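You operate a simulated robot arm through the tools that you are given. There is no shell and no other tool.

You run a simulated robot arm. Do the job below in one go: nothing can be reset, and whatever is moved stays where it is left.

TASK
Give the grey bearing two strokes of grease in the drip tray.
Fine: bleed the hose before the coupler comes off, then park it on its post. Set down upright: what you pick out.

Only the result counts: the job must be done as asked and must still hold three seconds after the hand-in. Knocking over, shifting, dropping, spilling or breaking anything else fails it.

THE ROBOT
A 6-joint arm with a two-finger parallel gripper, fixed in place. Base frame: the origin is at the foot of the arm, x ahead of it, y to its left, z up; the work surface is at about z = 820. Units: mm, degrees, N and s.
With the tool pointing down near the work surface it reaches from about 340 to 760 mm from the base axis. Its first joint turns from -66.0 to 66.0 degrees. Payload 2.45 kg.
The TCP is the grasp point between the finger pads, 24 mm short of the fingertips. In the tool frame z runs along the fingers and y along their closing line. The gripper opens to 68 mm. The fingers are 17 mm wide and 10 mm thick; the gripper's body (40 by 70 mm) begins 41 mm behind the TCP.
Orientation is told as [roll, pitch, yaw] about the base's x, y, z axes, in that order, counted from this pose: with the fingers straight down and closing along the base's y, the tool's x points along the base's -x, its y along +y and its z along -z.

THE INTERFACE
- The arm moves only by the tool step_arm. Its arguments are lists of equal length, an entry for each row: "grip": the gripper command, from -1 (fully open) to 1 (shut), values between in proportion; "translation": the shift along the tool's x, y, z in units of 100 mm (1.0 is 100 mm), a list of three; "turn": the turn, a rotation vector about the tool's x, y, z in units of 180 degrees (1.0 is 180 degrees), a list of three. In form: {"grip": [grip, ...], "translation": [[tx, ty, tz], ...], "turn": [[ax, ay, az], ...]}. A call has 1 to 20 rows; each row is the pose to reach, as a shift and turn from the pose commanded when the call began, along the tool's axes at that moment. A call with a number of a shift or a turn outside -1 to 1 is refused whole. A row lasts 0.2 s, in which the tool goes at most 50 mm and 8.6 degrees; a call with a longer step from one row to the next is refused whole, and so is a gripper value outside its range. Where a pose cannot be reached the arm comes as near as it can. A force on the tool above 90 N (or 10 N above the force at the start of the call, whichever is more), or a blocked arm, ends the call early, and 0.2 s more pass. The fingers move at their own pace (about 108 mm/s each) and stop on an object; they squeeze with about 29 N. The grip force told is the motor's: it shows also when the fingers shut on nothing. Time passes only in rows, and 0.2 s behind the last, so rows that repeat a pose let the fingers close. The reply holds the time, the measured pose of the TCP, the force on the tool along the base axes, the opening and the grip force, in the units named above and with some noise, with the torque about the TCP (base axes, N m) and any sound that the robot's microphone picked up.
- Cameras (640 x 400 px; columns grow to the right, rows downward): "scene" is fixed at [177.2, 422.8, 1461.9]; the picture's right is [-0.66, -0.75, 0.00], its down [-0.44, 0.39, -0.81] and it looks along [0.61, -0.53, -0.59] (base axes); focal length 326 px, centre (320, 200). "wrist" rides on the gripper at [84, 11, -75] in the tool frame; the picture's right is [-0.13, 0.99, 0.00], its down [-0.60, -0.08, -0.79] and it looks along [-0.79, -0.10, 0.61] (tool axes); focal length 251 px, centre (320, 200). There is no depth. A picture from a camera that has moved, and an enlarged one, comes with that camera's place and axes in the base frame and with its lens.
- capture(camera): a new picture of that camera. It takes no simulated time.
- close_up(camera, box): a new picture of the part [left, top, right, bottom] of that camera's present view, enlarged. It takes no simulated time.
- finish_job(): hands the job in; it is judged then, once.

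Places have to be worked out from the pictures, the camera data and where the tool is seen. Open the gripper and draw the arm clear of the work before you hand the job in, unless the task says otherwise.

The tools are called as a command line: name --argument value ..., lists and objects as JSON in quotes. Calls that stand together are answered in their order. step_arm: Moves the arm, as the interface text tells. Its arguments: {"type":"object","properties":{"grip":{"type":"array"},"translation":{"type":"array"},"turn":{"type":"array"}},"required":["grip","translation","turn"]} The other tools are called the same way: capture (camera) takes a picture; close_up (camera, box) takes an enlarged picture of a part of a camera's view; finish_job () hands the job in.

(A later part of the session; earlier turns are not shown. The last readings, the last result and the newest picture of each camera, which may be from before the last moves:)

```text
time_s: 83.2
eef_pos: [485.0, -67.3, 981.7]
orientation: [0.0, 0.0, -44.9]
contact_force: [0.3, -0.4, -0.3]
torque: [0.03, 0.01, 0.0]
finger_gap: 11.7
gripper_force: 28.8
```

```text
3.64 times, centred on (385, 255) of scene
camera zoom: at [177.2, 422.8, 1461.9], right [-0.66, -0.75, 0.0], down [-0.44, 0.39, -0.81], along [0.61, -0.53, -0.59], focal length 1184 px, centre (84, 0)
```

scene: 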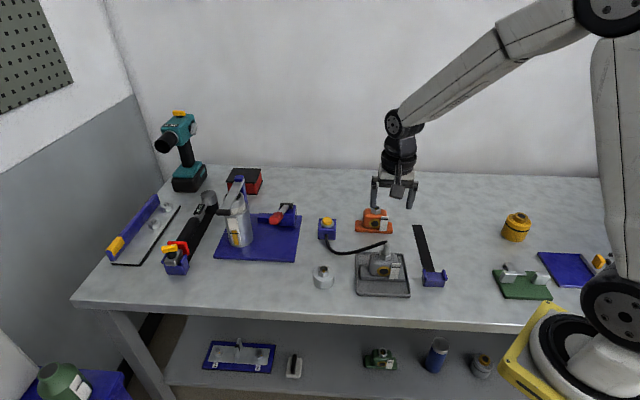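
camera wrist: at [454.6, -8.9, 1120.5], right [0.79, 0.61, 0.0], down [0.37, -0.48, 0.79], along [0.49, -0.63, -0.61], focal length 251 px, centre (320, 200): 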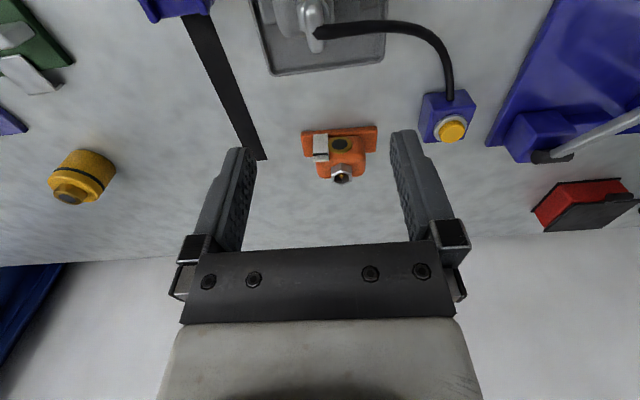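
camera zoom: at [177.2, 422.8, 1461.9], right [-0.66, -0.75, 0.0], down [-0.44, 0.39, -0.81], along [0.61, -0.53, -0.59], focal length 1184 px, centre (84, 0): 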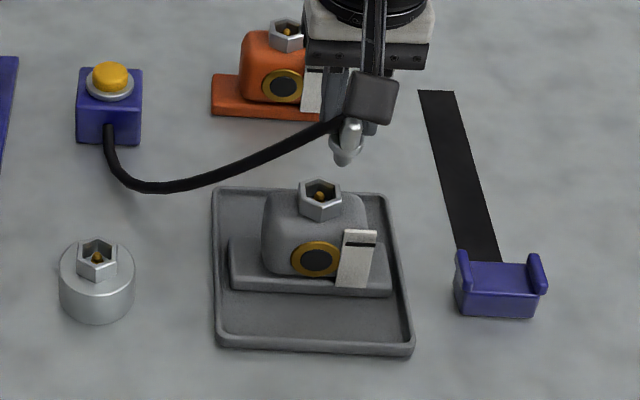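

The coupler is held nearly upright, with about 7° of pitch left. I correct that pitch, move about 11 mm sideways over the hex, and let it settle.

step_arm --grip '[1, 1, 1, 1, 1, 1]' --translation '[[-0.008, 0.04, 0], [-0.016, 0.08, 0], [-0.023, 0.11, 0], [-0.023, 0.11, 0], [-0.023, 0.11, 0], [-0.023, 0.11, 0]]' --turn '[[0, 0.013, 0], [0, 0.026, 0], [0, 0.039, 0], [0, 0.039, 0], [0, 0.039, 0], [0, 0.039, 0]]'

close_up --camera "wrist" --box '[280, 50, 360, 150]'

close_up --camera "scene" --box '[375, 215, 415, 265]'

```text
time_s: 84.6
eef_pos: [494.7, -61.2, 982.5]
orientation: [0.0, 7.1, -45.1]
contact_force: [0.4, 1.1, -0.6]
torque: [0.01, 0.0, -0.02]
finger_gap: 11.5
gripper_force: 29.7
```

```text
4.00 times, centred on (320, 100) of wrist
camera zoom: at [449.4, -1.3, 1065.6], right [0.79, 0.61, -0.02], down [0.44, -0.55, 0.71], along [0.43, -0.57, -0.7], focal length 1006 px, centre (320, 600)
```

zoom: 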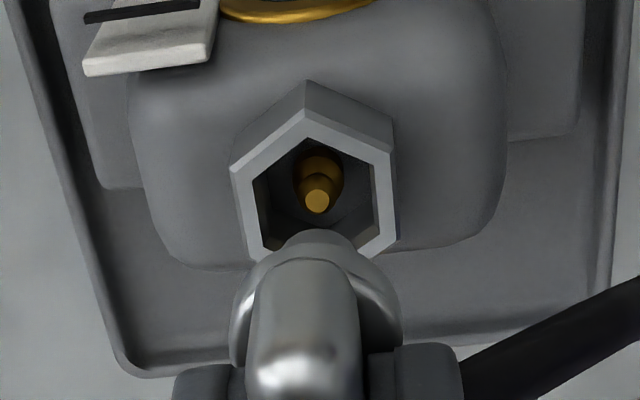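

```text
8.00 times, centred on (395, 240) of scene
camera zoom: at [177.2, 422.8, 1461.9], right [-0.66, -0.75, 0.0], down [-0.44, 0.39, -0.81], along [0.61, -0.53, -0.59], focal length 2605 px, centre (-280, -120)
```

zoom: 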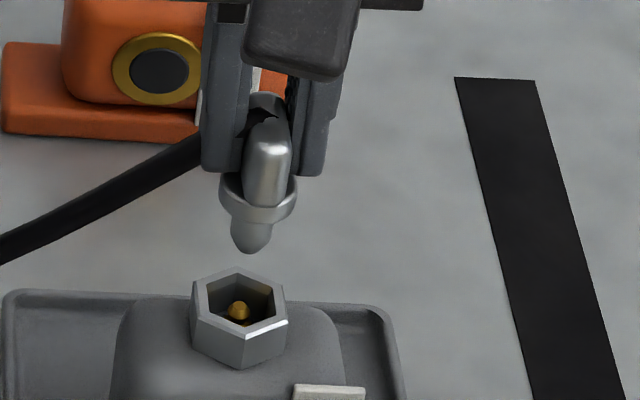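

The coupler is upright and lines up over the nipple in both views. I lower it to the rim with settling time and re-check.

step_arm --grip '[1, 1, 1, 1, 1, 1]' --translation '[[-0.0099, 0, 0.079], [-0.0198, 0, 0.159], [-0.0272, 0, 0.218], [-0.0272, 0, 0.218], [-0.0272, 0, 0.218], [-0.0272, 0, 0.218]]' --turn '[[0, 0, 0], [0, 0, 0], [0, 0, 0], [0, 0, 0], [0, 0, 0], [0, 0, 0]]'

close_up --camera "wrist" --box '[280, 50, 360, 150]'

close_up --camera "scene" --box '[380, 235, 410, 265]'

```text
time_s: 86.0
eef_pos: [496.8, -62.5, 959.6]
orientation: [0.0, 7.0, -45.1]
contact_force: [-0.2, 0.0, 0.4]
torque: [-0.03, 0.04, -0.01]
finger_gap: 11.7
gripper_force: 29.7
```

```text
4.00 times, centred on (320, 100) of wrist
camera zoom: at [451.2, -1.9, 1043.8], right [0.79, 0.61, -0.02], down [0.44, -0.55, 0.71], along [0.43, -0.57, -0.7], focal length 1006 px, centre (320, 600)
```

zoom: 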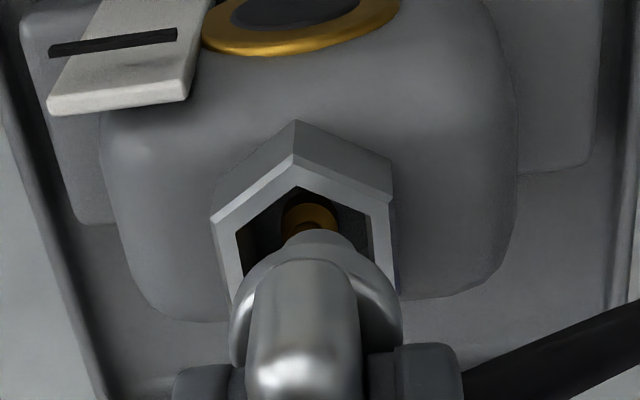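

```text
13.33 times, centred on (395, 250) of scene
camera zoom: at [177.2, 422.8, 1461.9], right [-0.66, -0.75, 0.0], down [-0.44, 0.39, -0.81], along [0.61, -0.53, -0.59], focal length 4341 px, centre (-680, -467)
```

zoom: 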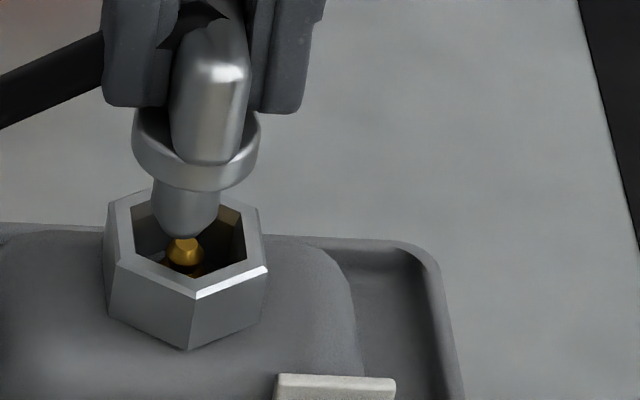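

Comparing both views, the nozzle is about 2 mm too far from the camera and about 1.4 mm too far left of the nipple in the scene. I correct both.

step_arm --grip '[1, 1, 1, 1, 1]' --translation '[[0.01, -0.007, 0.001], [0.0198, -0.014, 0.0025], [0.0198, -0.014, 0.0025], [0.0198, -0.014, 0.0025], [0.0198, -0.014, 0.0025]]' --turn '[[0, 0, 0], [0, 0, 0], [0, 0, 0], [0, 0, 0], [0, 0, 0]]'

close_up --camera "wrist" --box '[280, 50, 360, 150]'

close_up --camera "scene" --box '[380, 235, 410, 265]'

```text
time_s: 87.2
eef_pos: [493.1, -62.6, 960.4]
orientation: [0.0, 7.0, -45.0]
contact_force: [0.1, -0.8, -1.0]
torque: [0.03, 0.01, -0.02]
finger_gap: 11.3
gripper_force: 29.3
```

```text
4.00 times, centred on (320, 100) of wrist
camera zoom: at [448.0, -1.3, 1044.2], right [0.79, 0.61, -0.02], down [0.44, -0.55, 0.71], along [0.43, -0.57, -0.7], focal length 1006 px, centre (320, 600)
```

zoom: 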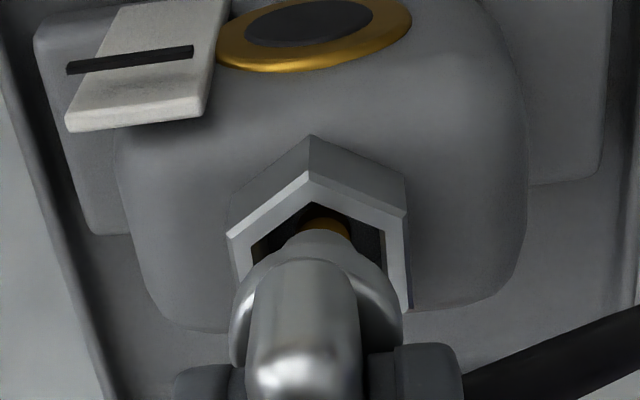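

```text
13.33 times, centred on (395, 250) of scene
camera zoom: at [177.2, 422.8, 1461.9], right [-0.66, -0.75, 0.0], down [-0.44, 0.39, -0.81], along [0.61, -0.53, -0.59], focal length 4341 px, centre (-680, -467)
```

zoom: 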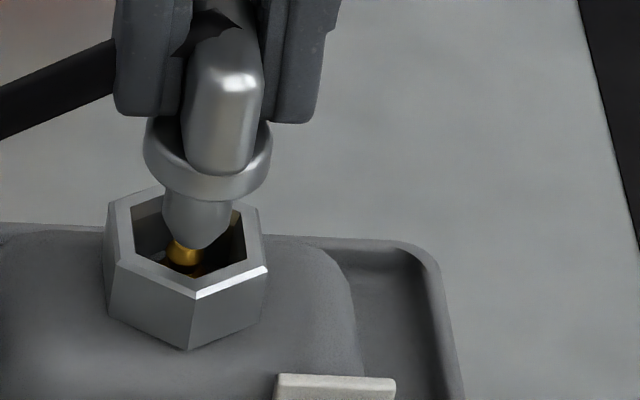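

The collar is centred but the nozzle tip is about 2 mm to the right: the coupler is rolled about 4° in the grip. I roll the tool 4° to compensate, with a small shift.

step_arm --grip '[1, 1, 1, 1, 1]' --translation '[[-0.004, -0.01, 0], [-0.008, -0.02, 0], [-0.008, -0.02, 0], [-0.008, -0.02, 0], [-0.008, -0.02, 0]]' --turn '[[-0.011, 0, 0], [-0.022, 0, 0], [-0.022, 0, 0], [-0.022, 0, 0], [-0.022, 0, 0]]'

close_up --camera "wrist" --box '[280, 50, 360, 150]'

close_up --camera "scene" --box '[380, 235, 410, 265]'

```text
time_s: 88.4
eef_pos: [492.5, -62.6, 960.1]
orientation: [3.9, 7.0, -45.0]
contact_force: [0.2, -0.4, -1.5]
torque: [-0.01, -0.01, 0.0]
finger_gap: 11.2
gripper_force: 28.7
```

```text
4.00 times, centred on (320, 100) of wrist
camera zoom: at [443.2, -6.7, 1044.7], right [0.8, 0.6, 0.05], down [0.4, -0.59, 0.71], along [0.46, -0.54, -0.71], focal length 1006 px, centre (320, 600)
```

zoom: 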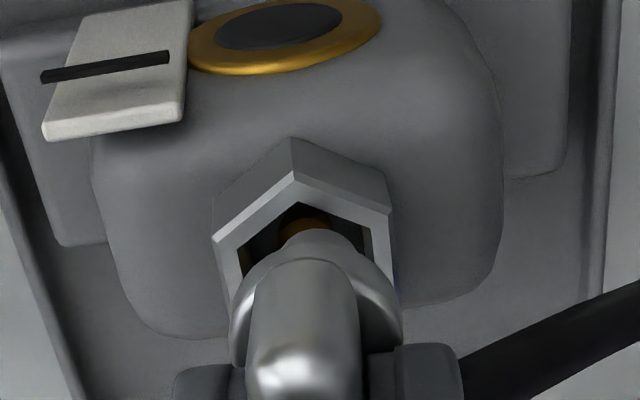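

```text
13.33 times, centred on (395, 250) of scene
camera zoom: at [177.2, 422.8, 1461.9], right [-0.66, -0.75, 0.0], down [-0.44, 0.39, -0.81], along [0.61, -0.53, -0.59], focal length 4341 px, centre (-680, -467)
```

zoom: 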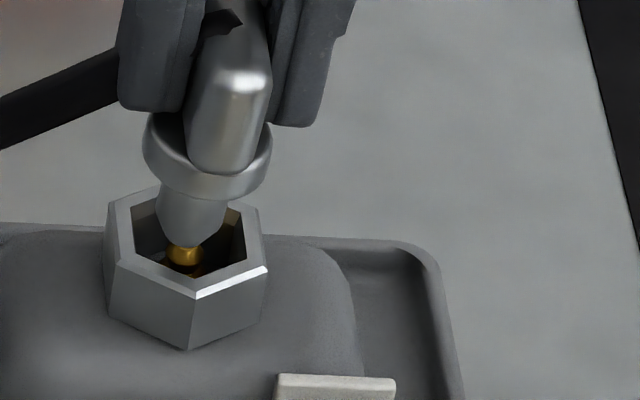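

The coupler is upright again both ways and centred within about half a millimetre. I lower 4 mm with settling and watch the side forces.

step_arm --grip '[1, 1, 1, 1, 1]' --translation '[[-0.0025, -0.0014, 0.02], [-0.0049, -0.0028, 0.0396], [-0.0049, -0.0028, 0.0396], [-0.0049, -0.0028, 0.0396], [-0.0049, -0.0028, 0.0396]]' --turn '[[0, 0, 0], [0, 0, 0], [0, 0, 0], [0, 0, 0], [0, 0, 0]]'

close_up --camera "scene" --box '[380, 235, 410, 265]'

close_up --camera "wrist" --box '[280, 50, 360, 150]'

```text
time_s: 89.6
eef_pos: [492.0, -63.9, 956.5]
orientation: [3.9, 6.9, -45.0]
contact_force: [0.9, -0.5, -0.5]
torque: [0.01, 0.0, 0.02]
finger_gap: 11.3
gripper_force: 29.4
```

```text
13.33 times, centred on (395, 250) of scene
camera zoom: at [177.2, 422.8, 1461.9], right [-0.66, -0.75, 0.0], down [-0.44, 0.39, -0.81], along [0.61, -0.53, -0.59], focal length 4341 px, centre (-680, -467)
```

zoom: 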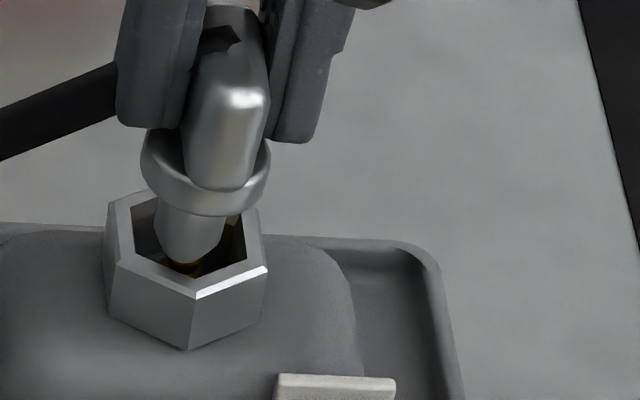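

```text
4.00 times, centred on (320, 100) of wrist
camera zoom: at [442.8, -6.3, 1041.3], right [0.8, 0.6, 0.05], down [0.4, -0.59, 0.71], along [0.46, -0.54, -0.71], focal length 1006 px, centre (320, 600)
```

zoom: 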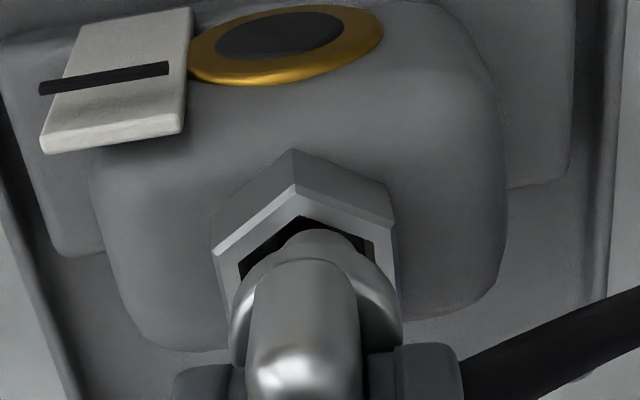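

Still centred, with no side force. Another 4 mm.

step_arm --grip '[1, 1, 1, 1, 1]' --translation '[[-0.0025, -0.0014, 0.02], [-0.0049, -0.0028, 0.0396], [-0.0049, -0.0028, 0.0396], [-0.0049, -0.0028, 0.0396], [-0.0049, -0.0028, 0.0396]]' --turn '[[0, 0, 0], [0, 0, 0], [0, 0, 0], [0, 0, 0], [0, 0, 0]]'

close_up --camera "scene" --box '[380, 235, 410, 265]'

close_up --camera "wrist" --box '[280, 50, 360, 150]'

```text
time_s: 90.8
eef_pos: [491.6, -62.5, 954.3]
orientation: [4.0, 7.0, -45.0]
contact_force: [-4.1, -1.3, 23.4]
torque: [0.2, 0.32, 0.07]
finger_gap: 11.3
gripper_force: 29.4
```

```text
13.33 times, centred on (395, 250) of scene
camera zoom: at [176.7, 422.8, 1462.0], right [-0.66, -0.75, 0.0], down [-0.44, 0.39, -0.81], along [0.61, -0.53, -0.59], focal length 4341 px, centre (-680, -467)
```

zoom: 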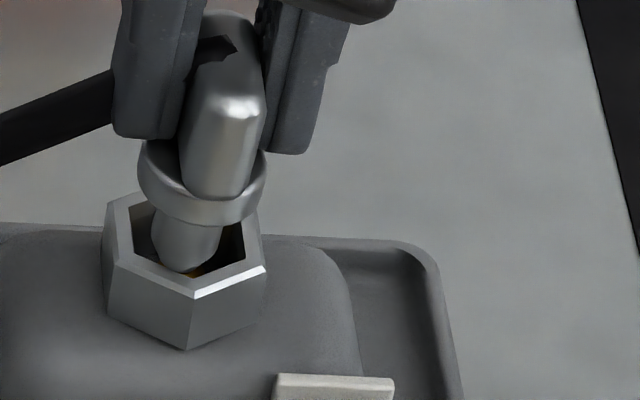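

```text
4.00 times, centred on (320, 100) of wrist
camera zoom: at [443.0, -6.5, 1038.1], right [0.8, 0.6, 0.05], down [0.4, -0.59, 0.71], along [0.46, -0.54, -0.71], focal length 1006 px, centre (320, 600)
```

zoom: 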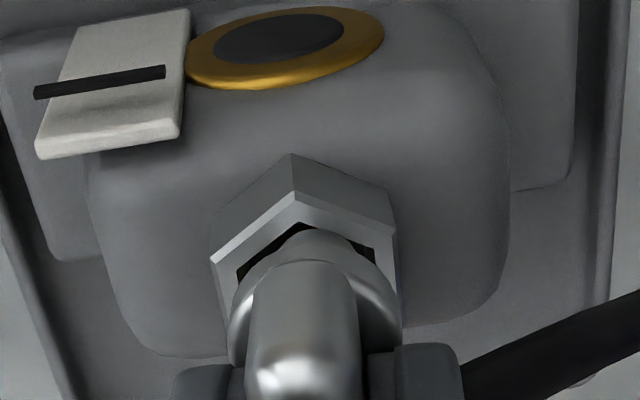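

There is contact at 23 N about 8 mm above the seat: the nozzle rim is landing on the nipple's tip, roughly 1.3 mm off to the left in the scene view. I raise 3 mm, shift accordingly and try again.

step_arm --grip '[1, 1, 1, 1, 1, 1]' --translation '[[0.0037, 0.002, -0.0297], [0.006, -0.005, -0.0297], [0.0067, -0.011, -0.0297], [0.0067, -0.011, -0.0297], [0.0067, -0.011, -0.0297], [0.0067, -0.011, -0.0297]]' --turn '[[0, 0, 0], [0, 0, 0], [0, 0, 0], [0, 0, 0], [0, 0, 0], [0, 0, 0]]'

close_up --camera "scene" --box '[380, 235, 410, 265]'

close_up --camera "wrist" --box '[280, 50, 360, 150]'

```text
time_s: 92.2
eef_pos: [490.4, -63.4, 955.6]
orientation: [4.0, 7.0, -45.0]
contact_force: [-0.4, 0.2, -1.4]
torque: [-0.01, 0.0, 0.05]
finger_gap: 11.5
gripper_force: 28.7
```

```text
13.33 times, centred on (395, 250) of scene
camera zoom: at [177.2, 422.8, 1461.9], right [-0.66, -0.75, 0.0], down [-0.44, 0.39, -0.81], along [0.61, -0.53, -0.59], focal length 4341 px, centre (-680, -467)
```

zoom: 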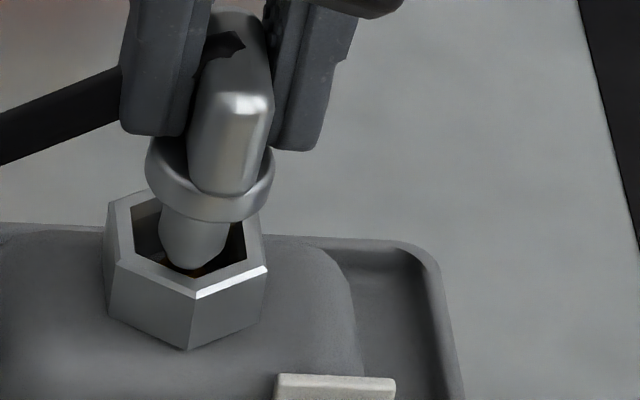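

```text
4.00 times, centred on (320, 100) of wrist
camera zoom: at [442.3, -7.1, 1039.4], right [0.8, 0.6, 0.05], down [0.4, -0.59, 0.71], along [0.46, -0.54, -0.71], focal length 1006 px, centre (320, 600)
```

zoom: 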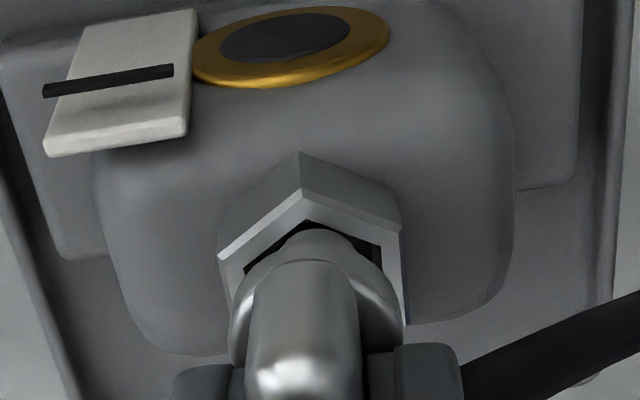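

The tip is now centred sideways, perhaps 1 mm too near the camera. I shift 1 mm away and lower 3 mm.

step_arm --grip '[1, 1, 1, 1, 1, 1]' --translation '[[-0.005, 0, 0], [-0.01, 0, 0], [-0.0118, -0.001, 0.0149], [-0.0137, -0.0021, 0.0297], [-0.0137, -0.0021, 0.0297], [-0.0137, -0.0021, 0.0297]]' --turn '[[0, 0, 0], [0, 0, 0], [0, 0, 0], [0, 0, 0], [0, 0, 0], [0, 0, 0]]'

close_up --camera "scene" --box '[380, 235, 410, 265]'

```text
time_s: 93.6
eef_pos: [491.7, -64.2, 951.8]
orientation: [3.9, 7.0, -45.0]
contact_force: [1.2, -0.5, 0.1]
torque: [0.02, -0.08, 0.01]
finger_gap: 11.2
gripper_force: 28.7
```

```text
13.33 times, centred on (395, 250) of scene
camera zoom: at [177.2, 422.8, 1461.9], right [-0.66, -0.75, 0.0], down [-0.44, 0.39, -0.81], along [0.61, -0.53, -0.59], focal length 4341 px, centre (-680, -467)
```

zoom: 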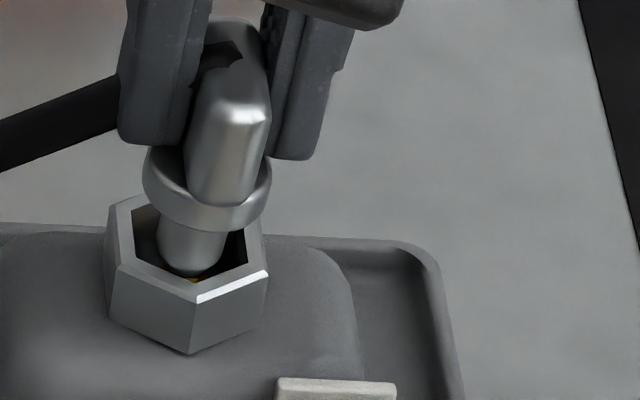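

It went past the nipple tip with no axial force. It nudges the bearing slightly toward the camera, so I shift 1.2 mm away and continue 3 mm down.

step_arm --grip '[1, 1, 1, 1, 1, 1]' --translation '[[-0.006, 0, -0.0008], [-0.012, 0, -0.0015], [-0.0137, -0.001, 0.0134], [-0.0157, -0.0021, 0.0282], [-0.0157, -0.0021, 0.0282], [-0.0157, -0.0021, 0.0282]]' --turn '[[0, 0, 0], [0, 0, 0], [0, 0, 0], [0, 0, 0], [0, 0, 0], [0, 0, 0]]'

close_up --camera "scene" --box '[380, 235, 410, 265]'

```text
time_s: 95.0
eef_pos: [493.2, -66.6, 948.9]
orientation: [4.0, 7.0, -45.0]
contact_force: [1.7, -1.3, 0.6]
torque: [-0.07, -0.06, 0.01]
finger_gap: 11.4
gripper_force: 29.0
```

```text
13.33 times, centred on (395, 250) of scene
camera zoom: at [177.2, 422.8, 1461.9], right [-0.66, -0.75, 0.0], down [-0.44, 0.39, -0.81], along [0.61, -0.53, -0.59], focal length 4341 px, centre (-680, -467)
```

zoom: 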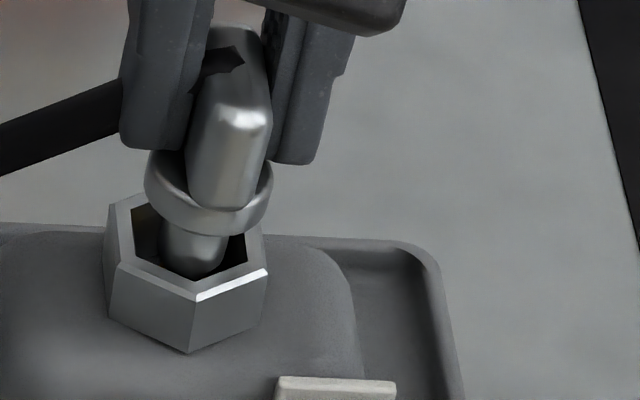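

Same small push toward the camera; I shift another 1.5 mm away and go 3 mm down.

step_arm --grip '[1, 1, 1, 1, 1, 1]' --translation '[[-0.008, 0.003, -0.001], [-0.015, 0.005, -0.0019], [-0.0167, 0.004, 0.013], [-0.0187, 0.003, 0.0278], [-0.0187, 0.003, 0.0278], [-0.0187, 0.003, 0.0278]]' --turn '[[0, 0, 0], [0, 0, 0], [0, 0, 0], [0, 0, 0], [0, 0, 0], [0, 0, 0]]'

close_up --camera "scene" --box '[380, 235, 410, 265]'

close_up --camera "wrist" --box '[280, 50, 360, 150]'

```text
time_s: 96.4
eef_pos: [495.5, -66.8, 945.6]
orientation: [4.0, 6.9, -44.9]
contact_force: [1.7, -1.0, -0.5]
torque: [-0.01, -0.01, 0.03]
finger_gap: 11.3
gripper_force: 28.3
```

```text
13.33 times, centred on (395, 250) of scene
camera zoom: at [177.2, 422.8, 1461.9], right [-0.66, -0.75, 0.0], down [-0.44, 0.39, -0.81], along [0.61, -0.53, -0.59], focal length 4341 px, centre (-680, -467)
```

zoom: 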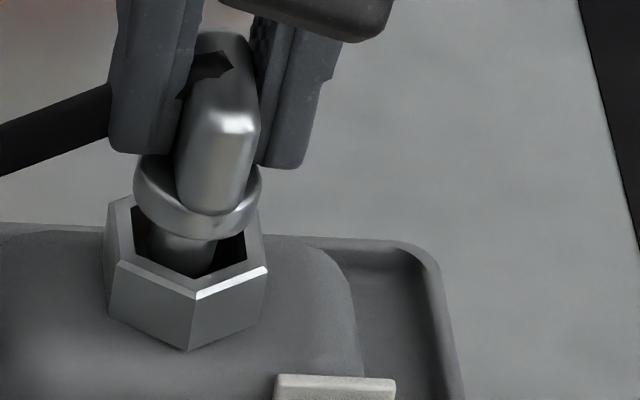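

```text
4.00 times, centred on (320, 100) of wrist
camera zoom: at [446.2, -10.1, 1030.1], right [0.8, 0.6, 0.05], down [0.4, -0.59, 0.71], along [0.46, -0.54, -0.71], focal length 1006 px, centre (320, 600)
```

zoom: 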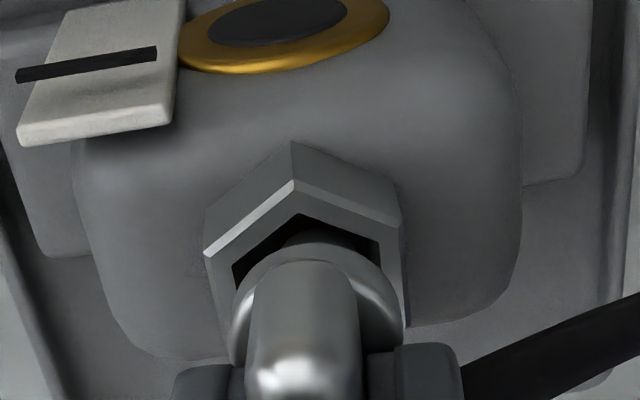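

Well centred now. I continue with 0.8 mm away and 3 mm down.

step_arm --grip '[1, 1, 1, 1, 1, 1]' --translation '[[-0.004, 0, -0.0005], [-0.008, 0, -0.001], [-0.0098, -0.001, 0.0139], [-0.0117, -0.0021, 0.0287], [-0.0117, -0.0021, 0.0287], [-0.0117, -0.0021, 0.0287]]' --turn '[[0, 0, 0], [0, 0, 0], [0, 0, 0], [0, 0, 0], [0, 0, 0], [0, 0, 0]]'

close_up --camera "scene" --box '[380, 235, 410, 265]'

```text
time_s: 97.8
eef_pos: [495.2, -66.3, 943.8]
orientation: [4.0, 7.0, -45.0]
contact_force: [0.9, -1.9, -0.4]
torque: [-0.08, -0.03, 0.01]
finger_gap: 11.4
gripper_force: 29.1
```

```text
13.33 times, centred on (395, 250) of scene
camera zoom: at [177.2, 422.8, 1461.9], right [-0.66, -0.75, 0.0], down [-0.44, 0.39, -0.81], along [0.61, -0.53, -0.59], focal length 4341 px, centre (-680, -467)
```

zoom: 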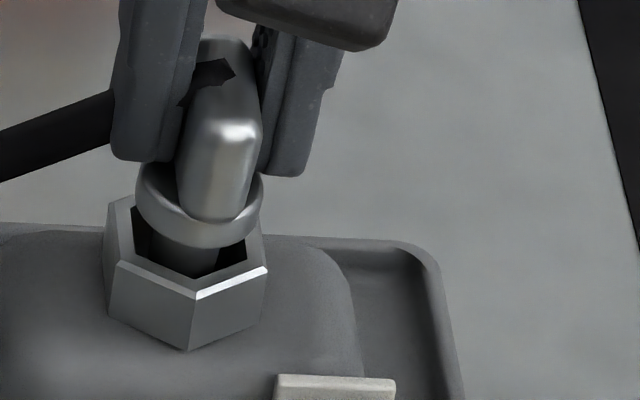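

Nearly there, about 4 mm to go. I continue straight down.

step_arm --grip '[1, 1, 1, 1, 1, 1]' --translation '[[-0.004, 0, -0.0005], [-0.0055, -0.0005, 0.007], [-0.0073, -0.0014, 0.0195], [-0.0087, -0.0021, 0.029], [-0.0087, -0.0021, 0.029], [-0.0087, -0.0021, 0.029]]' --turn '[[0, 0, 0], [0, 0, 0], [0, 0, 0], [0, 0, 0], [0, 0, 0], [0, 0, 0]]'

close_up --camera "scene" --box '[380, 235, 410, 265]'

close_up --camera "wrist" --box '[280, 50, 360, 150]'

```text
time_s: 99.2
eef_pos: [494.7, -67.0, 940.0]
orientation: [4.0, 7.0, -45.0]
contact_force: [1.9, -1.1, -0.4]
torque: [-0.02, -0.04, -0.04]
finger_gap: 11.2
gripper_force: 29.0
```

```text
13.33 times, centred on (395, 250) of scene
camera zoom: at [177.2, 422.8, 1461.9], right [-0.66, -0.75, 0.0], down [-0.44, 0.39, -0.81], along [0.61, -0.53, -0.59], focal length 4341 px, centre (-680, -467)
```

zoom: 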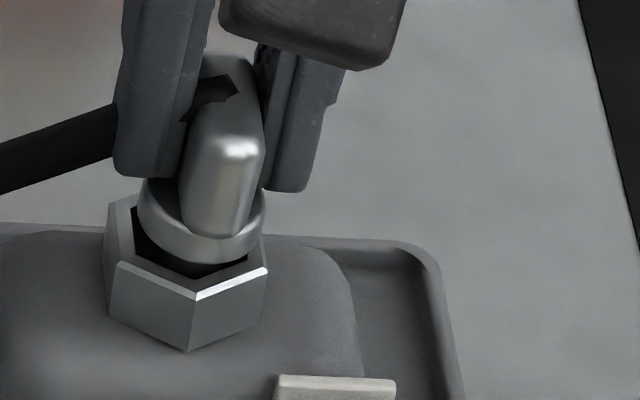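

```text
4.00 times, centred on (320, 100) of wrist
camera zoom: at [445.1, -11.0, 1024.7], right [0.8, 0.6, 0.05], down [0.4, -0.59, 0.71], along [0.46, -0.54, -0.71], focal length 1006 px, centre (320, 600)
```

zoom: 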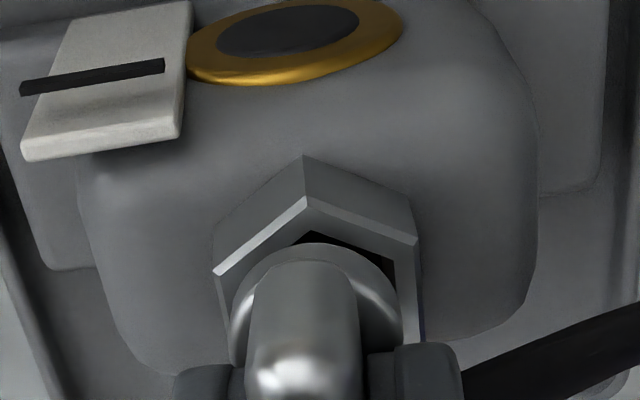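

The collar is now at the depth where it stood stably before. I lower 1 mm more to feel for the seat.

step_arm --grip '[1, 1, 1, 1]' --translation '[[-0.0006, 0.003, 0.005], [-0.0012, 0.006, 0.01], [-0.0012, 0.006, 0.01], [-0.0012, 0.006, 0.01]]' --turn '[[0, 0, 0], [0, 0, 0], [0, 0, 0], [0, 0, 0]]'

close_up --camera "scene" --box '[380, 235, 410, 265]'

```text
time_s: 100.2
eef_pos: [494.6, -67.6, 939.6]
orientation: [4.0, 7.0, -45.1]
contact_force: [-4.8, -0.2, 16.1]
torque: [0.11, 0.31, 0.03]
finger_gap: 11.5
gripper_force: 28.8
```

```text
13.33 times, centred on (395, 250) of scene
camera zoom: at [176.8, 422.8, 1461.9], right [-0.66, -0.75, 0.0], down [-0.44, 0.39, -0.81], along [0.61, -0.53, -0.59], focal length 4341 px, centre (-680, -467)
```

zoom: 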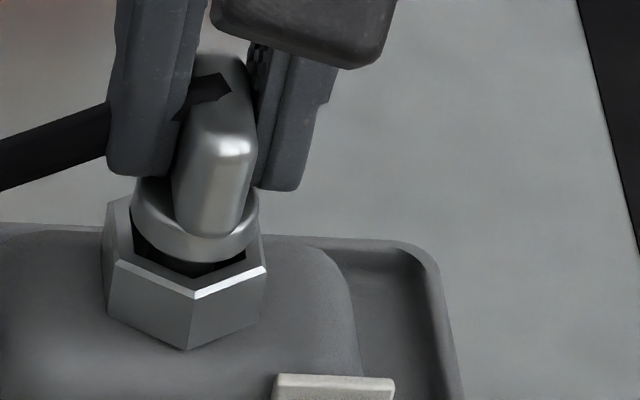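

Seated with 16 N. It looks the same as the stable state before. I release slowly and watch it.

step_arm --grip '[0.62, 0.58, 0.5, 0.4, 0.2, 0.2]' --translation '[[0, 0, 0], [0, 0, 0], [0, 0, 0], [0, 0, 0], [0, 0, 0], [0, 0, 0]]' --turn '[[0, 0, 0], [0, 0, 0], [0, 0, 0], [0, 0, 0], [0, 0, 0], [0, 0, 0]]'

close_up --camera "scene" --box '[380, 235, 410, 265]'

close_up --camera "wrist" --box '[270, 50, 370, 175]'

```text
time_s: 101.6
eef_pos: [495.4, -68.2, 938.5]
orientation: [3.9, 7.0, -45.1]
contact_force: [-0.5, 0.2, 0.6]
torque: [-0.02, -0.02, 0.02]
finger_gap: 27.1
gripper_force: 0.0
```

```text
13.33 times, centred on (395, 250) of scene
camera zoom: at [177.2, 422.8, 1461.9], right [-0.66, -0.75, 0.0], down [-0.44, 0.39, -0.81], along [0.61, -0.53, -0.59], focal length 4341 px, centre (-680, -467)
```

zoom: 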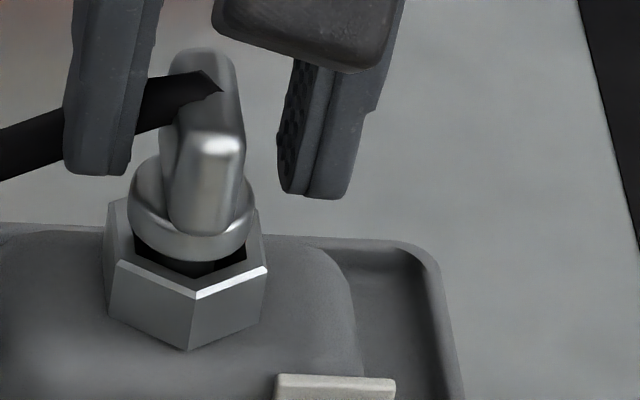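

```text
3.20 times, centred on (320, 112) of wrist
camera zoom: at [446.0, -10.8, 1023.7], right [0.8, 0.6, 0.05], down [0.4, -0.59, 0.71], along [0.46, -0.54, -0.71], focal length 805 px, centre (320, 480)
```

zoom: 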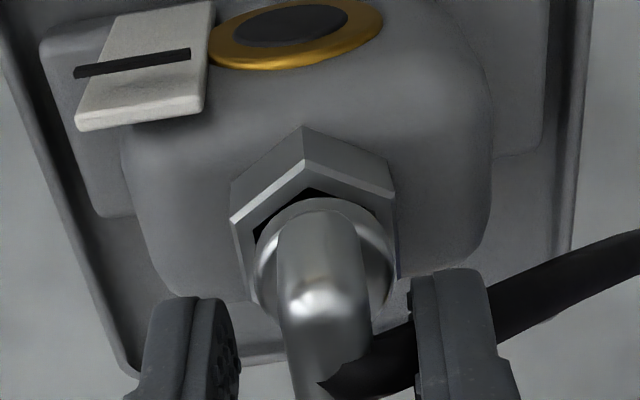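

It stands upright and stable. I open fully, wait, and rise straight up.

step_arm --grip '[-0.2, -0.6, -1, -1, -1]' --translation '[[0, 0, 0], [0, 0, 0], [0, 0, 0], [0, 0, 0], [0, 0, 0]]' --turn '[[0, 0, 0], [0, 0, 0], [0, 0, 0], [0, 0, 0], [0, 0, 0]]'

step_arm --grip '[-1, -1, -1, -1]' --translation '[[0.0124, 0.007, -0.099], [0.037, 0.021, -0.297], [0.074, 0.042, -0.594], [0.1, 0.056, -0.8]]' --turn '[[0, 0, 0], [0, 0, 0], [0, 0, 0], [0, 0, 0]]'

close_up --camera "scene" --box '[365, 225, 425, 285]'

close_up --camera "scene" --box '[380, 235, 410, 265]'

```text
time_s: 102.8
eef_pos: [494.2, -68.0, 939.4]
orientation: [4.1, 7.0, -45.0]
contact_force: [0.3, 0.3, 0.5]
torque: [-0.03, 0.02, -0.04]
finger_gap: 67.9
gripper_force: 0.1
```

```text
time_s: 103.8
eef_pos: [495.6, -66.4, 1021.3]
orientation: [4.0, 7.1, -45.0]
contact_force: [0.7, 0.9, 0.1]
torque: [-0.02, 0.03, 0.02]
finger_gap: 67.9
gripper_force: 0.2
```

```text
6.67 times, centred on (395, 255) of scene
camera zoom: at [177.2, 422.8, 1461.9], right [-0.66, -0.75, 0.0], down [-0.44, 0.39, -0.81], along [0.61, -0.53, -0.59], focal length 2171 px, centre (-180, -167)
```

zoom: 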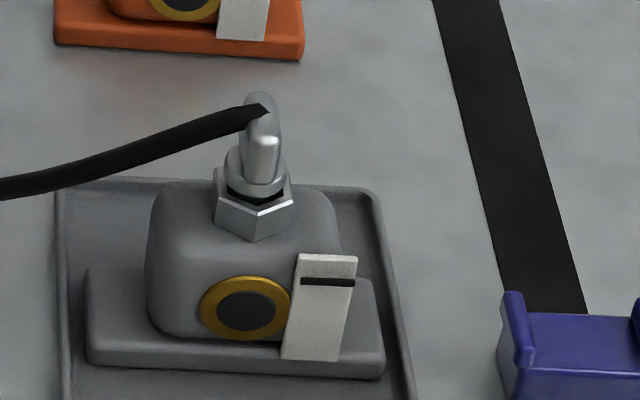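

```text
13.33 times, centred on (395, 250) of scene
camera zoom: at [177.2, 422.8, 1461.9], right [-0.66, -0.75, 0.0], down [-0.44, 0.39, -0.81], along [0.61, -0.53, -0.59], focal length 4341 px, centre (-680, -467)
```

zoom: 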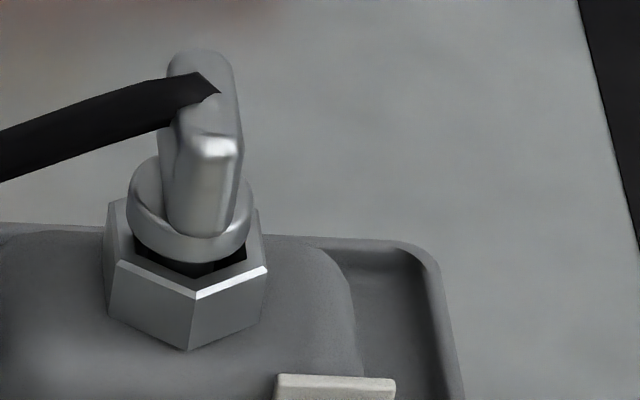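

The coupler stays upright. Now for the pump: I level the tool and go to view the red lever.

step_arm --grip '[-1, -1, -1, -1]' --translation '[[0, 0, -0.2], [0, 0.2, -0.4], [0, 0.6, -0.5], [0, 0.9, -0.5]]' --turn '[[0.011, -0.0195, 0], [0.022, -0.039, 0], [0.022, -0.039, 0], [0.022, -0.039, 0]]'

step_arm --grip '[-1, -1, -1, -1]' --translation '[[0.05, 0.3, 0], [0.1, 0.6, 0], [0.15, 0.8, 0], [0.15, 0.8, 0]]' --turn '[[0, 0, 0], [0, 0, 0], [0, 0, 0], [0, 0, 0]]'

capture --camera "wrist"

capture --camera "scene"

```text
time_s: 104.8
eef_pos: [560.6, -8.3, 1075.7]
orientation: [-0.1, 0.0, -45.1]
contact_force: [0.1, 0.2, 0.0]
torque: [-0.01, -0.02, -0.03]
finger_gap: 68.2
gripper_force: 0.1
```

```text
time_s: 105.8
eef_pos: [607.7, 55.8, 1076.2]
orientation: [0.0, 0.1, -45.1]
contact_force: [-0.3, -0.1, -0.3]
torque: [-0.01, -0.01, 0.01]
finger_gap: 68.2
gripper_force: 0.1
```

```text
taken
camera wrist: at [555.4, 124.0, 1150.2], right [0.8, 0.61, 0.0], down [0.37, -0.48, 0.79], along [0.48, -0.63, -0.61], focal length 251 px, centre (320, 200)
```

wrist: 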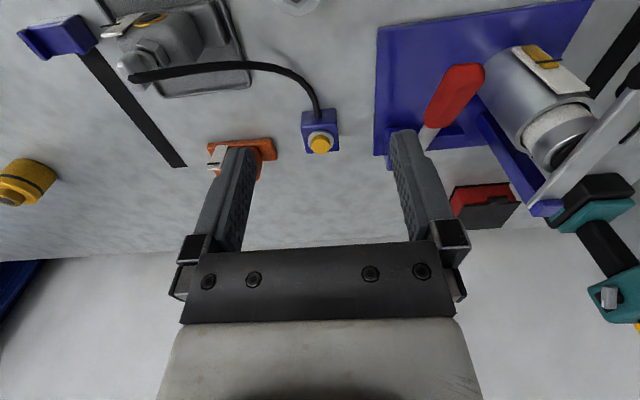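

```text
taken
```

scene: 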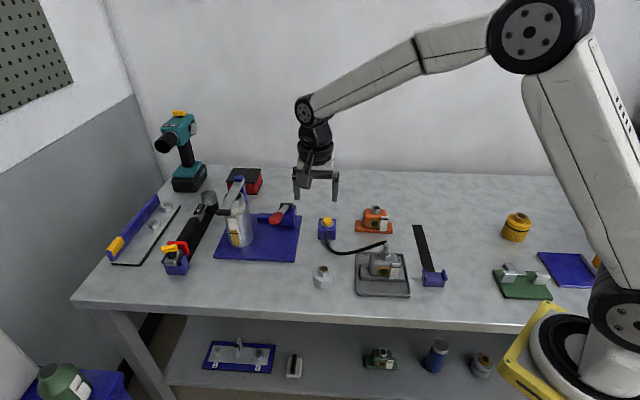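

I zoom on the coupler to confirm it still stands straight, and move above the red lever.

close_up --camera "wrist" --box '[90, 10, 250, 110]'

step_arm --grip '[-1, -1, -1, -1]' --translation '[[-0.12, 0.33, 0], [-0.24, 0.66, 0], [-0.37, 0.99, 0], [-0.37, 0.99, 0]]' --turn '[[0, 0, 0], [0, 0, 0], [0, 0, 0], [0, 0, 0]]'

capture --camera "wrist"

close_up --camera "scene" --box '[210, 160, 330, 270]'

```text
4.00 times, centred on (170, 60) of wrist
camera zoom: at [555.4, 124.0, 1150.2], right [0.8, 0.61, 0.0], down [0.37, -0.48, 0.79], along [0.48, -0.63, -0.61], focal length 1006 px, centre (920, 760)
```

zoom: 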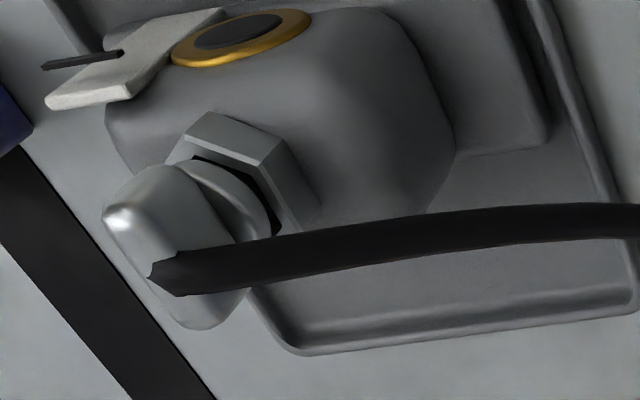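

```text
time_s: 106.8
eef_pos: [702.3, 99.2, 1076.5]
orientation: [0.1, 0.0, -45.2]
contact_force: [0.6, 0.6, 0.0]
torque: [0.0, 0.0, 0.04]
finger_gap: 67.9
gripper_force: 0.0
```

```text
taken
camera wrist: at [649.9, 166.5, 1149.7], right [0.79, 0.61, 0.0], down [0.37, -0.48, 0.79], along [0.48, -0.63, -0.61], focal length 251 px, centre (320, 200)
```

wrist: 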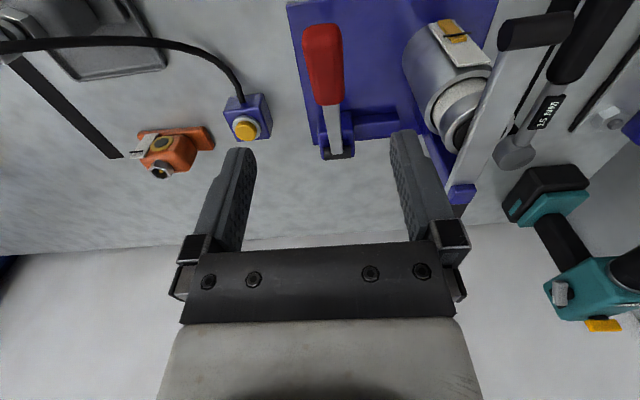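

```text
3.64 times, centred on (270, 215) of scene
camera zoom: at [177.2, 422.8, 1461.9], right [-0.66, -0.75, 0.0], down [-0.44, 0.39, -0.81], along [0.61, -0.53, -0.59], focal length 1184 px, centre (502, 146)
```

zoom: 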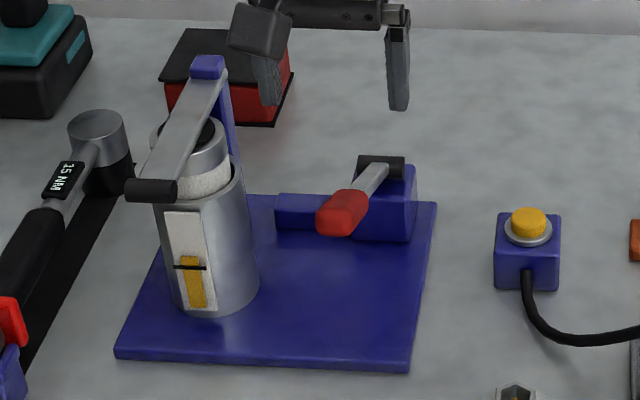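

The red grip's centre is near (707,101,964) with the pivot near (801,8,903), so the handle is raised about 25°. I will push it down with closed fingertips on top of the grip. First I close the fingers and move just above it.

step_arm --grip '[0, 1, 1, 1, 1]' --translation '[[-0.02, 0.03, 0.1], [-0.046, 0.05, 0.3], [-0.046, 0.05, 0.5], [-0.046, 0.05, 0.56], [-0.046, 0.05, 0.56]]' --turn '[[0, 0, 0], [0, 0, 0], [0, 0, 0], [0, 0, 0], [0, 0, 0]]'

close_up --camera "wrist" --box '[220, 0, 440, 220]'

close_up --camera "scene" --box '[220, 150, 320, 250]'

```text
time_s: 108.0
eef_pos: [710.4, 102.1, 1019.1]
orientation: [0.0, 0.0, -45.3]
contact_force: [0.2, 0.1, -0.8]
torque: [0.02, 0.03, 0.01]
finger_gap: 0.2
gripper_force: 23.1
```

```text
1.82 times, centred on (330, 110) of wrist
camera zoom: at [658.7, 169.2, 1093.3], right [0.79, 0.61, 0.0], down [0.37, -0.48, 0.79], along [0.48, -0.63, -0.61], focal length 457 px, centre (302, 364)
```

zoom: 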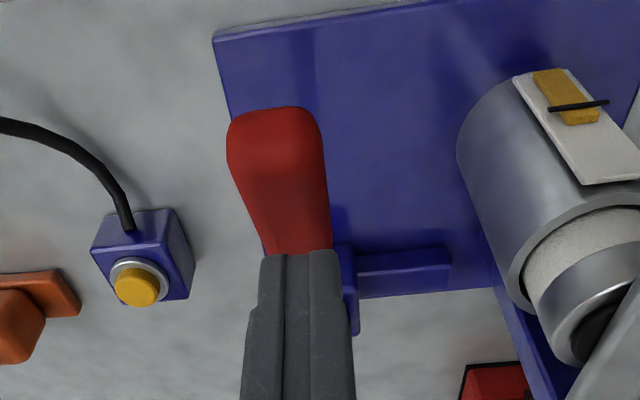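

```text
4.00 times, centred on (270, 200) of scene
camera zoom: at [177.2, 422.8, 1461.9], right [-0.66, -0.75, 0.0], down [-0.44, 0.39, -0.81], along [0.61, -0.53, -0.59], focal length 1302 px, centre (520, 200)
```

zoom: 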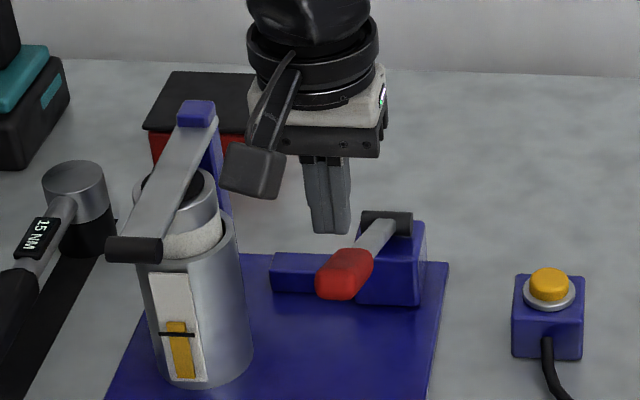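

The handle axis is about 6 mm toward the base side of the fingertips and I want to push a bit further out. I shift 6 mm sideways and 8 mm outward, then lower to just above the grip.

step_arm --grip '[1, 1, 1, 1]' --translation '[[0.04, -0.03, 0], [0.08, -0.06, 0.05], [0.08, -0.06, 0.1], [0.08, -0.06, 0.1]]' --turn '[[0, 0, 0], [0, 0, 0], [0, 0, 0], [0, 0, 0]]'

close_up --camera "wrist" --box '[220, 0, 440, 220]'

close_up --camera "scene" --box '[240, 170, 320, 250]'

```text
time_s: 109.0
eef_pos: [701.7, 102.1, 1011.0]
orientation: [-0.1, 0.0, -45.2]
contact_force: [0.3, 0.0, 0.2]
torque: [-0.02, 0.02, -0.02]
finger_gap: 0.1
gripper_force: 24.0
```

```text
1.82 times, centred on (330, 110) of wrist
camera zoom: at [649.0, 170.4, 1084.1], right [0.79, 0.61, 0.0], down [0.37, -0.48, 0.79], along [0.48, -0.63, -0.61], focal length 457 px, centre (302, 364)
```

zoom: 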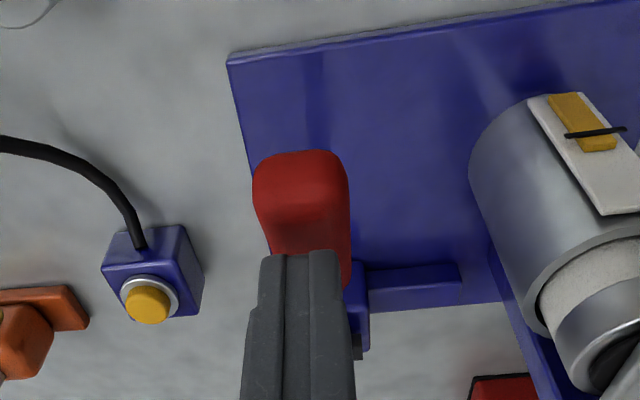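

```text
5.00 times, centred on (280, 210) of scene
camera zoom: at [177.2, 422.8, 1461.9], right [-0.66, -0.75, 0.0], down [-0.44, 0.39, -0.81], along [0.61, -0.53, -0.59], focal length 1628 px, centre (520, 150)
```

zoom: 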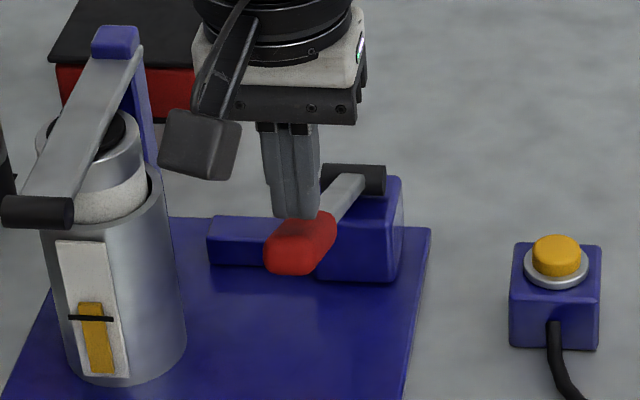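

The fingertips are centred over the red grip. I lower in steps until contact and then push.

step_arm --grip '[1, 1, 1]' --translation '[[0, 0, 0.05], [0, 0, 0.1], [0, 0, 0.1]]' --turn '[[0, 0, 0], [0, 0, 0], [0, 0, 0]]'

step_arm --grip '[1, 1, 1]' --translation '[[0.003, 0, 0.05], [0.006, 0, 0.1], [0.006, 0, 0.1]]' --turn '[[0, 0, 0], [0, 0, 0], [0, 0, 0]]'

close_up --camera "scene" --box '[240, 170, 320, 250]'

```text
time_s: 109.8
eef_pos: [702.1, 102.6, 1000.6]
orientation: [-0.1, 0.1, -45.3]
contact_force: [1.4, 0.0, 0.9]
torque: [-0.02, -0.05, -0.05]
finger_gap: 0.2
gripper_force: 23.5
```

```text
time_s: 110.6
eef_pos: [699.8, 101.6, 988.1]
orientation: [0.1, 0.0, -45.3]
contact_force: [0.0, -1.1, 1.6]
torque: [0.0, 0.03, 0.03]
finger_gap: 0.1
gripper_force: 24.1
```

```text
5.00 times, centred on (280, 210) of scene
camera zoom: at [177.2, 422.8, 1461.9], right [-0.66, -0.75, 0.0], down [-0.44, 0.39, -0.81], along [0.61, -0.53, -0.59], focal length 1628 px, centre (520, 150)
```

zoom: 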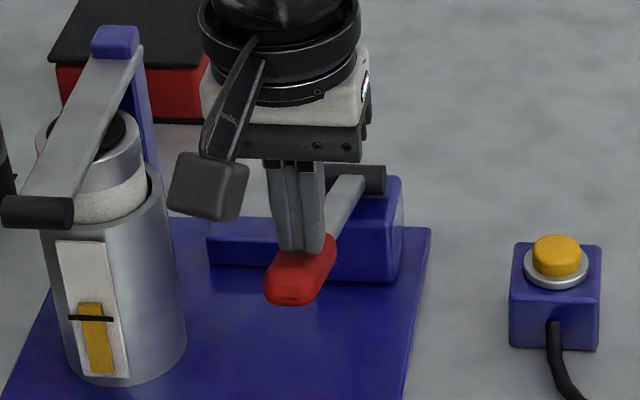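

The lever follows down easily with only about 2 N. I continue pushing down along its arc until it stops.

step_arm --grip '[1, 1, 1, 1]' --translation '[[0.01, 0, 0.06], [0.02, 0, 0.12], [0.03, 0, 0.2], [0.03, 0, 0.2]]' --turn '[[0, 0, 0], [0, 0, 0], [0, 0, 0], [0, 0, 0]]'

step_arm --grip '[1, 1, 1, 1]' --translation '[[0.01, 0, 0.06], [0.02, 0, 0.12], [0.03, 0, 0.2], [0.03, 0, 0.2]]' --turn '[[0, 0, 0], [0, 0, 0], [0, 0, 0], [0, 0, 0]]'

close_up --camera "scene" --box '[240, 170, 320, 250]'

close_up --camera "scene" --box '[340, 220, 430, 300]'

```text
time_s: 111.6
eef_pos: [696.9, 104.9, 970.5]
orientation: [0.1, 0.0, -45.2]
contact_force: [1.0, 0.5, 2.0]
torque: [0.05, 0.0, -0.04]
finger_gap: 0.0
gripper_force: 23.5
```

```text
time_s: 112.6
eef_pos: [695.2, 106.2, 949.8]
orientation: [0.0, -0.1, -45.2]
contact_force: [1.2, 1.6, 4.0]
torque: [0.02, 0.05, -0.01]
finger_gap: 0.2
gripper_force: 23.2
```

```text
5.00 times, centred on (280, 210) of scene
camera zoom: at [177.1, 422.8, 1461.9], right [-0.66, -0.75, 0.0], down [-0.44, 0.39, -0.81], along [0.61, -0.53, -0.59], focal length 1628 px, centre (520, 150)
```

zoom: 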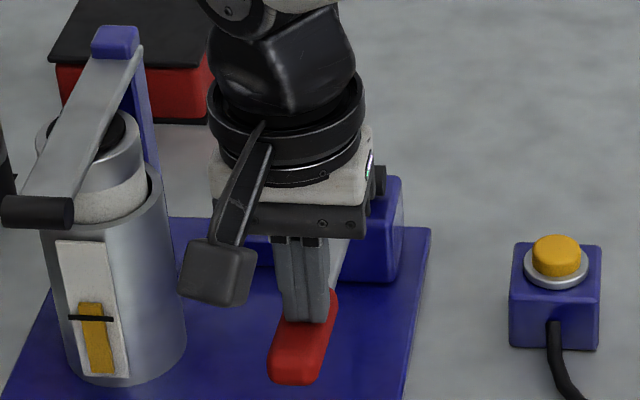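

```text
5.00 times, centred on (385, 260) of scene
camera zoom: at [177.1, 422.8, 1461.9], right [-0.66, -0.75, 0.0], down [-0.44, 0.39, -0.81], along [0.61, -0.53, -0.59], focal length 1628 px, centre (-5, -100)
```

zoom: 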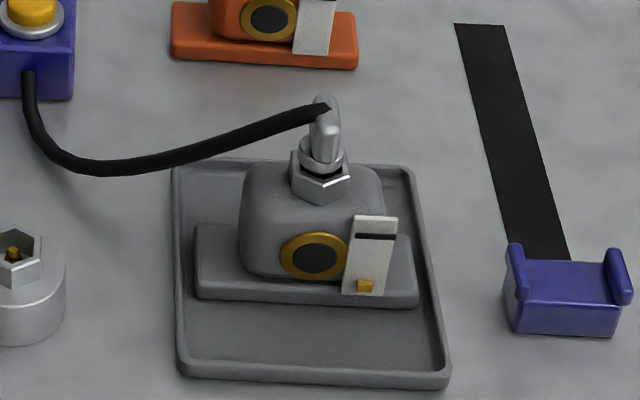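

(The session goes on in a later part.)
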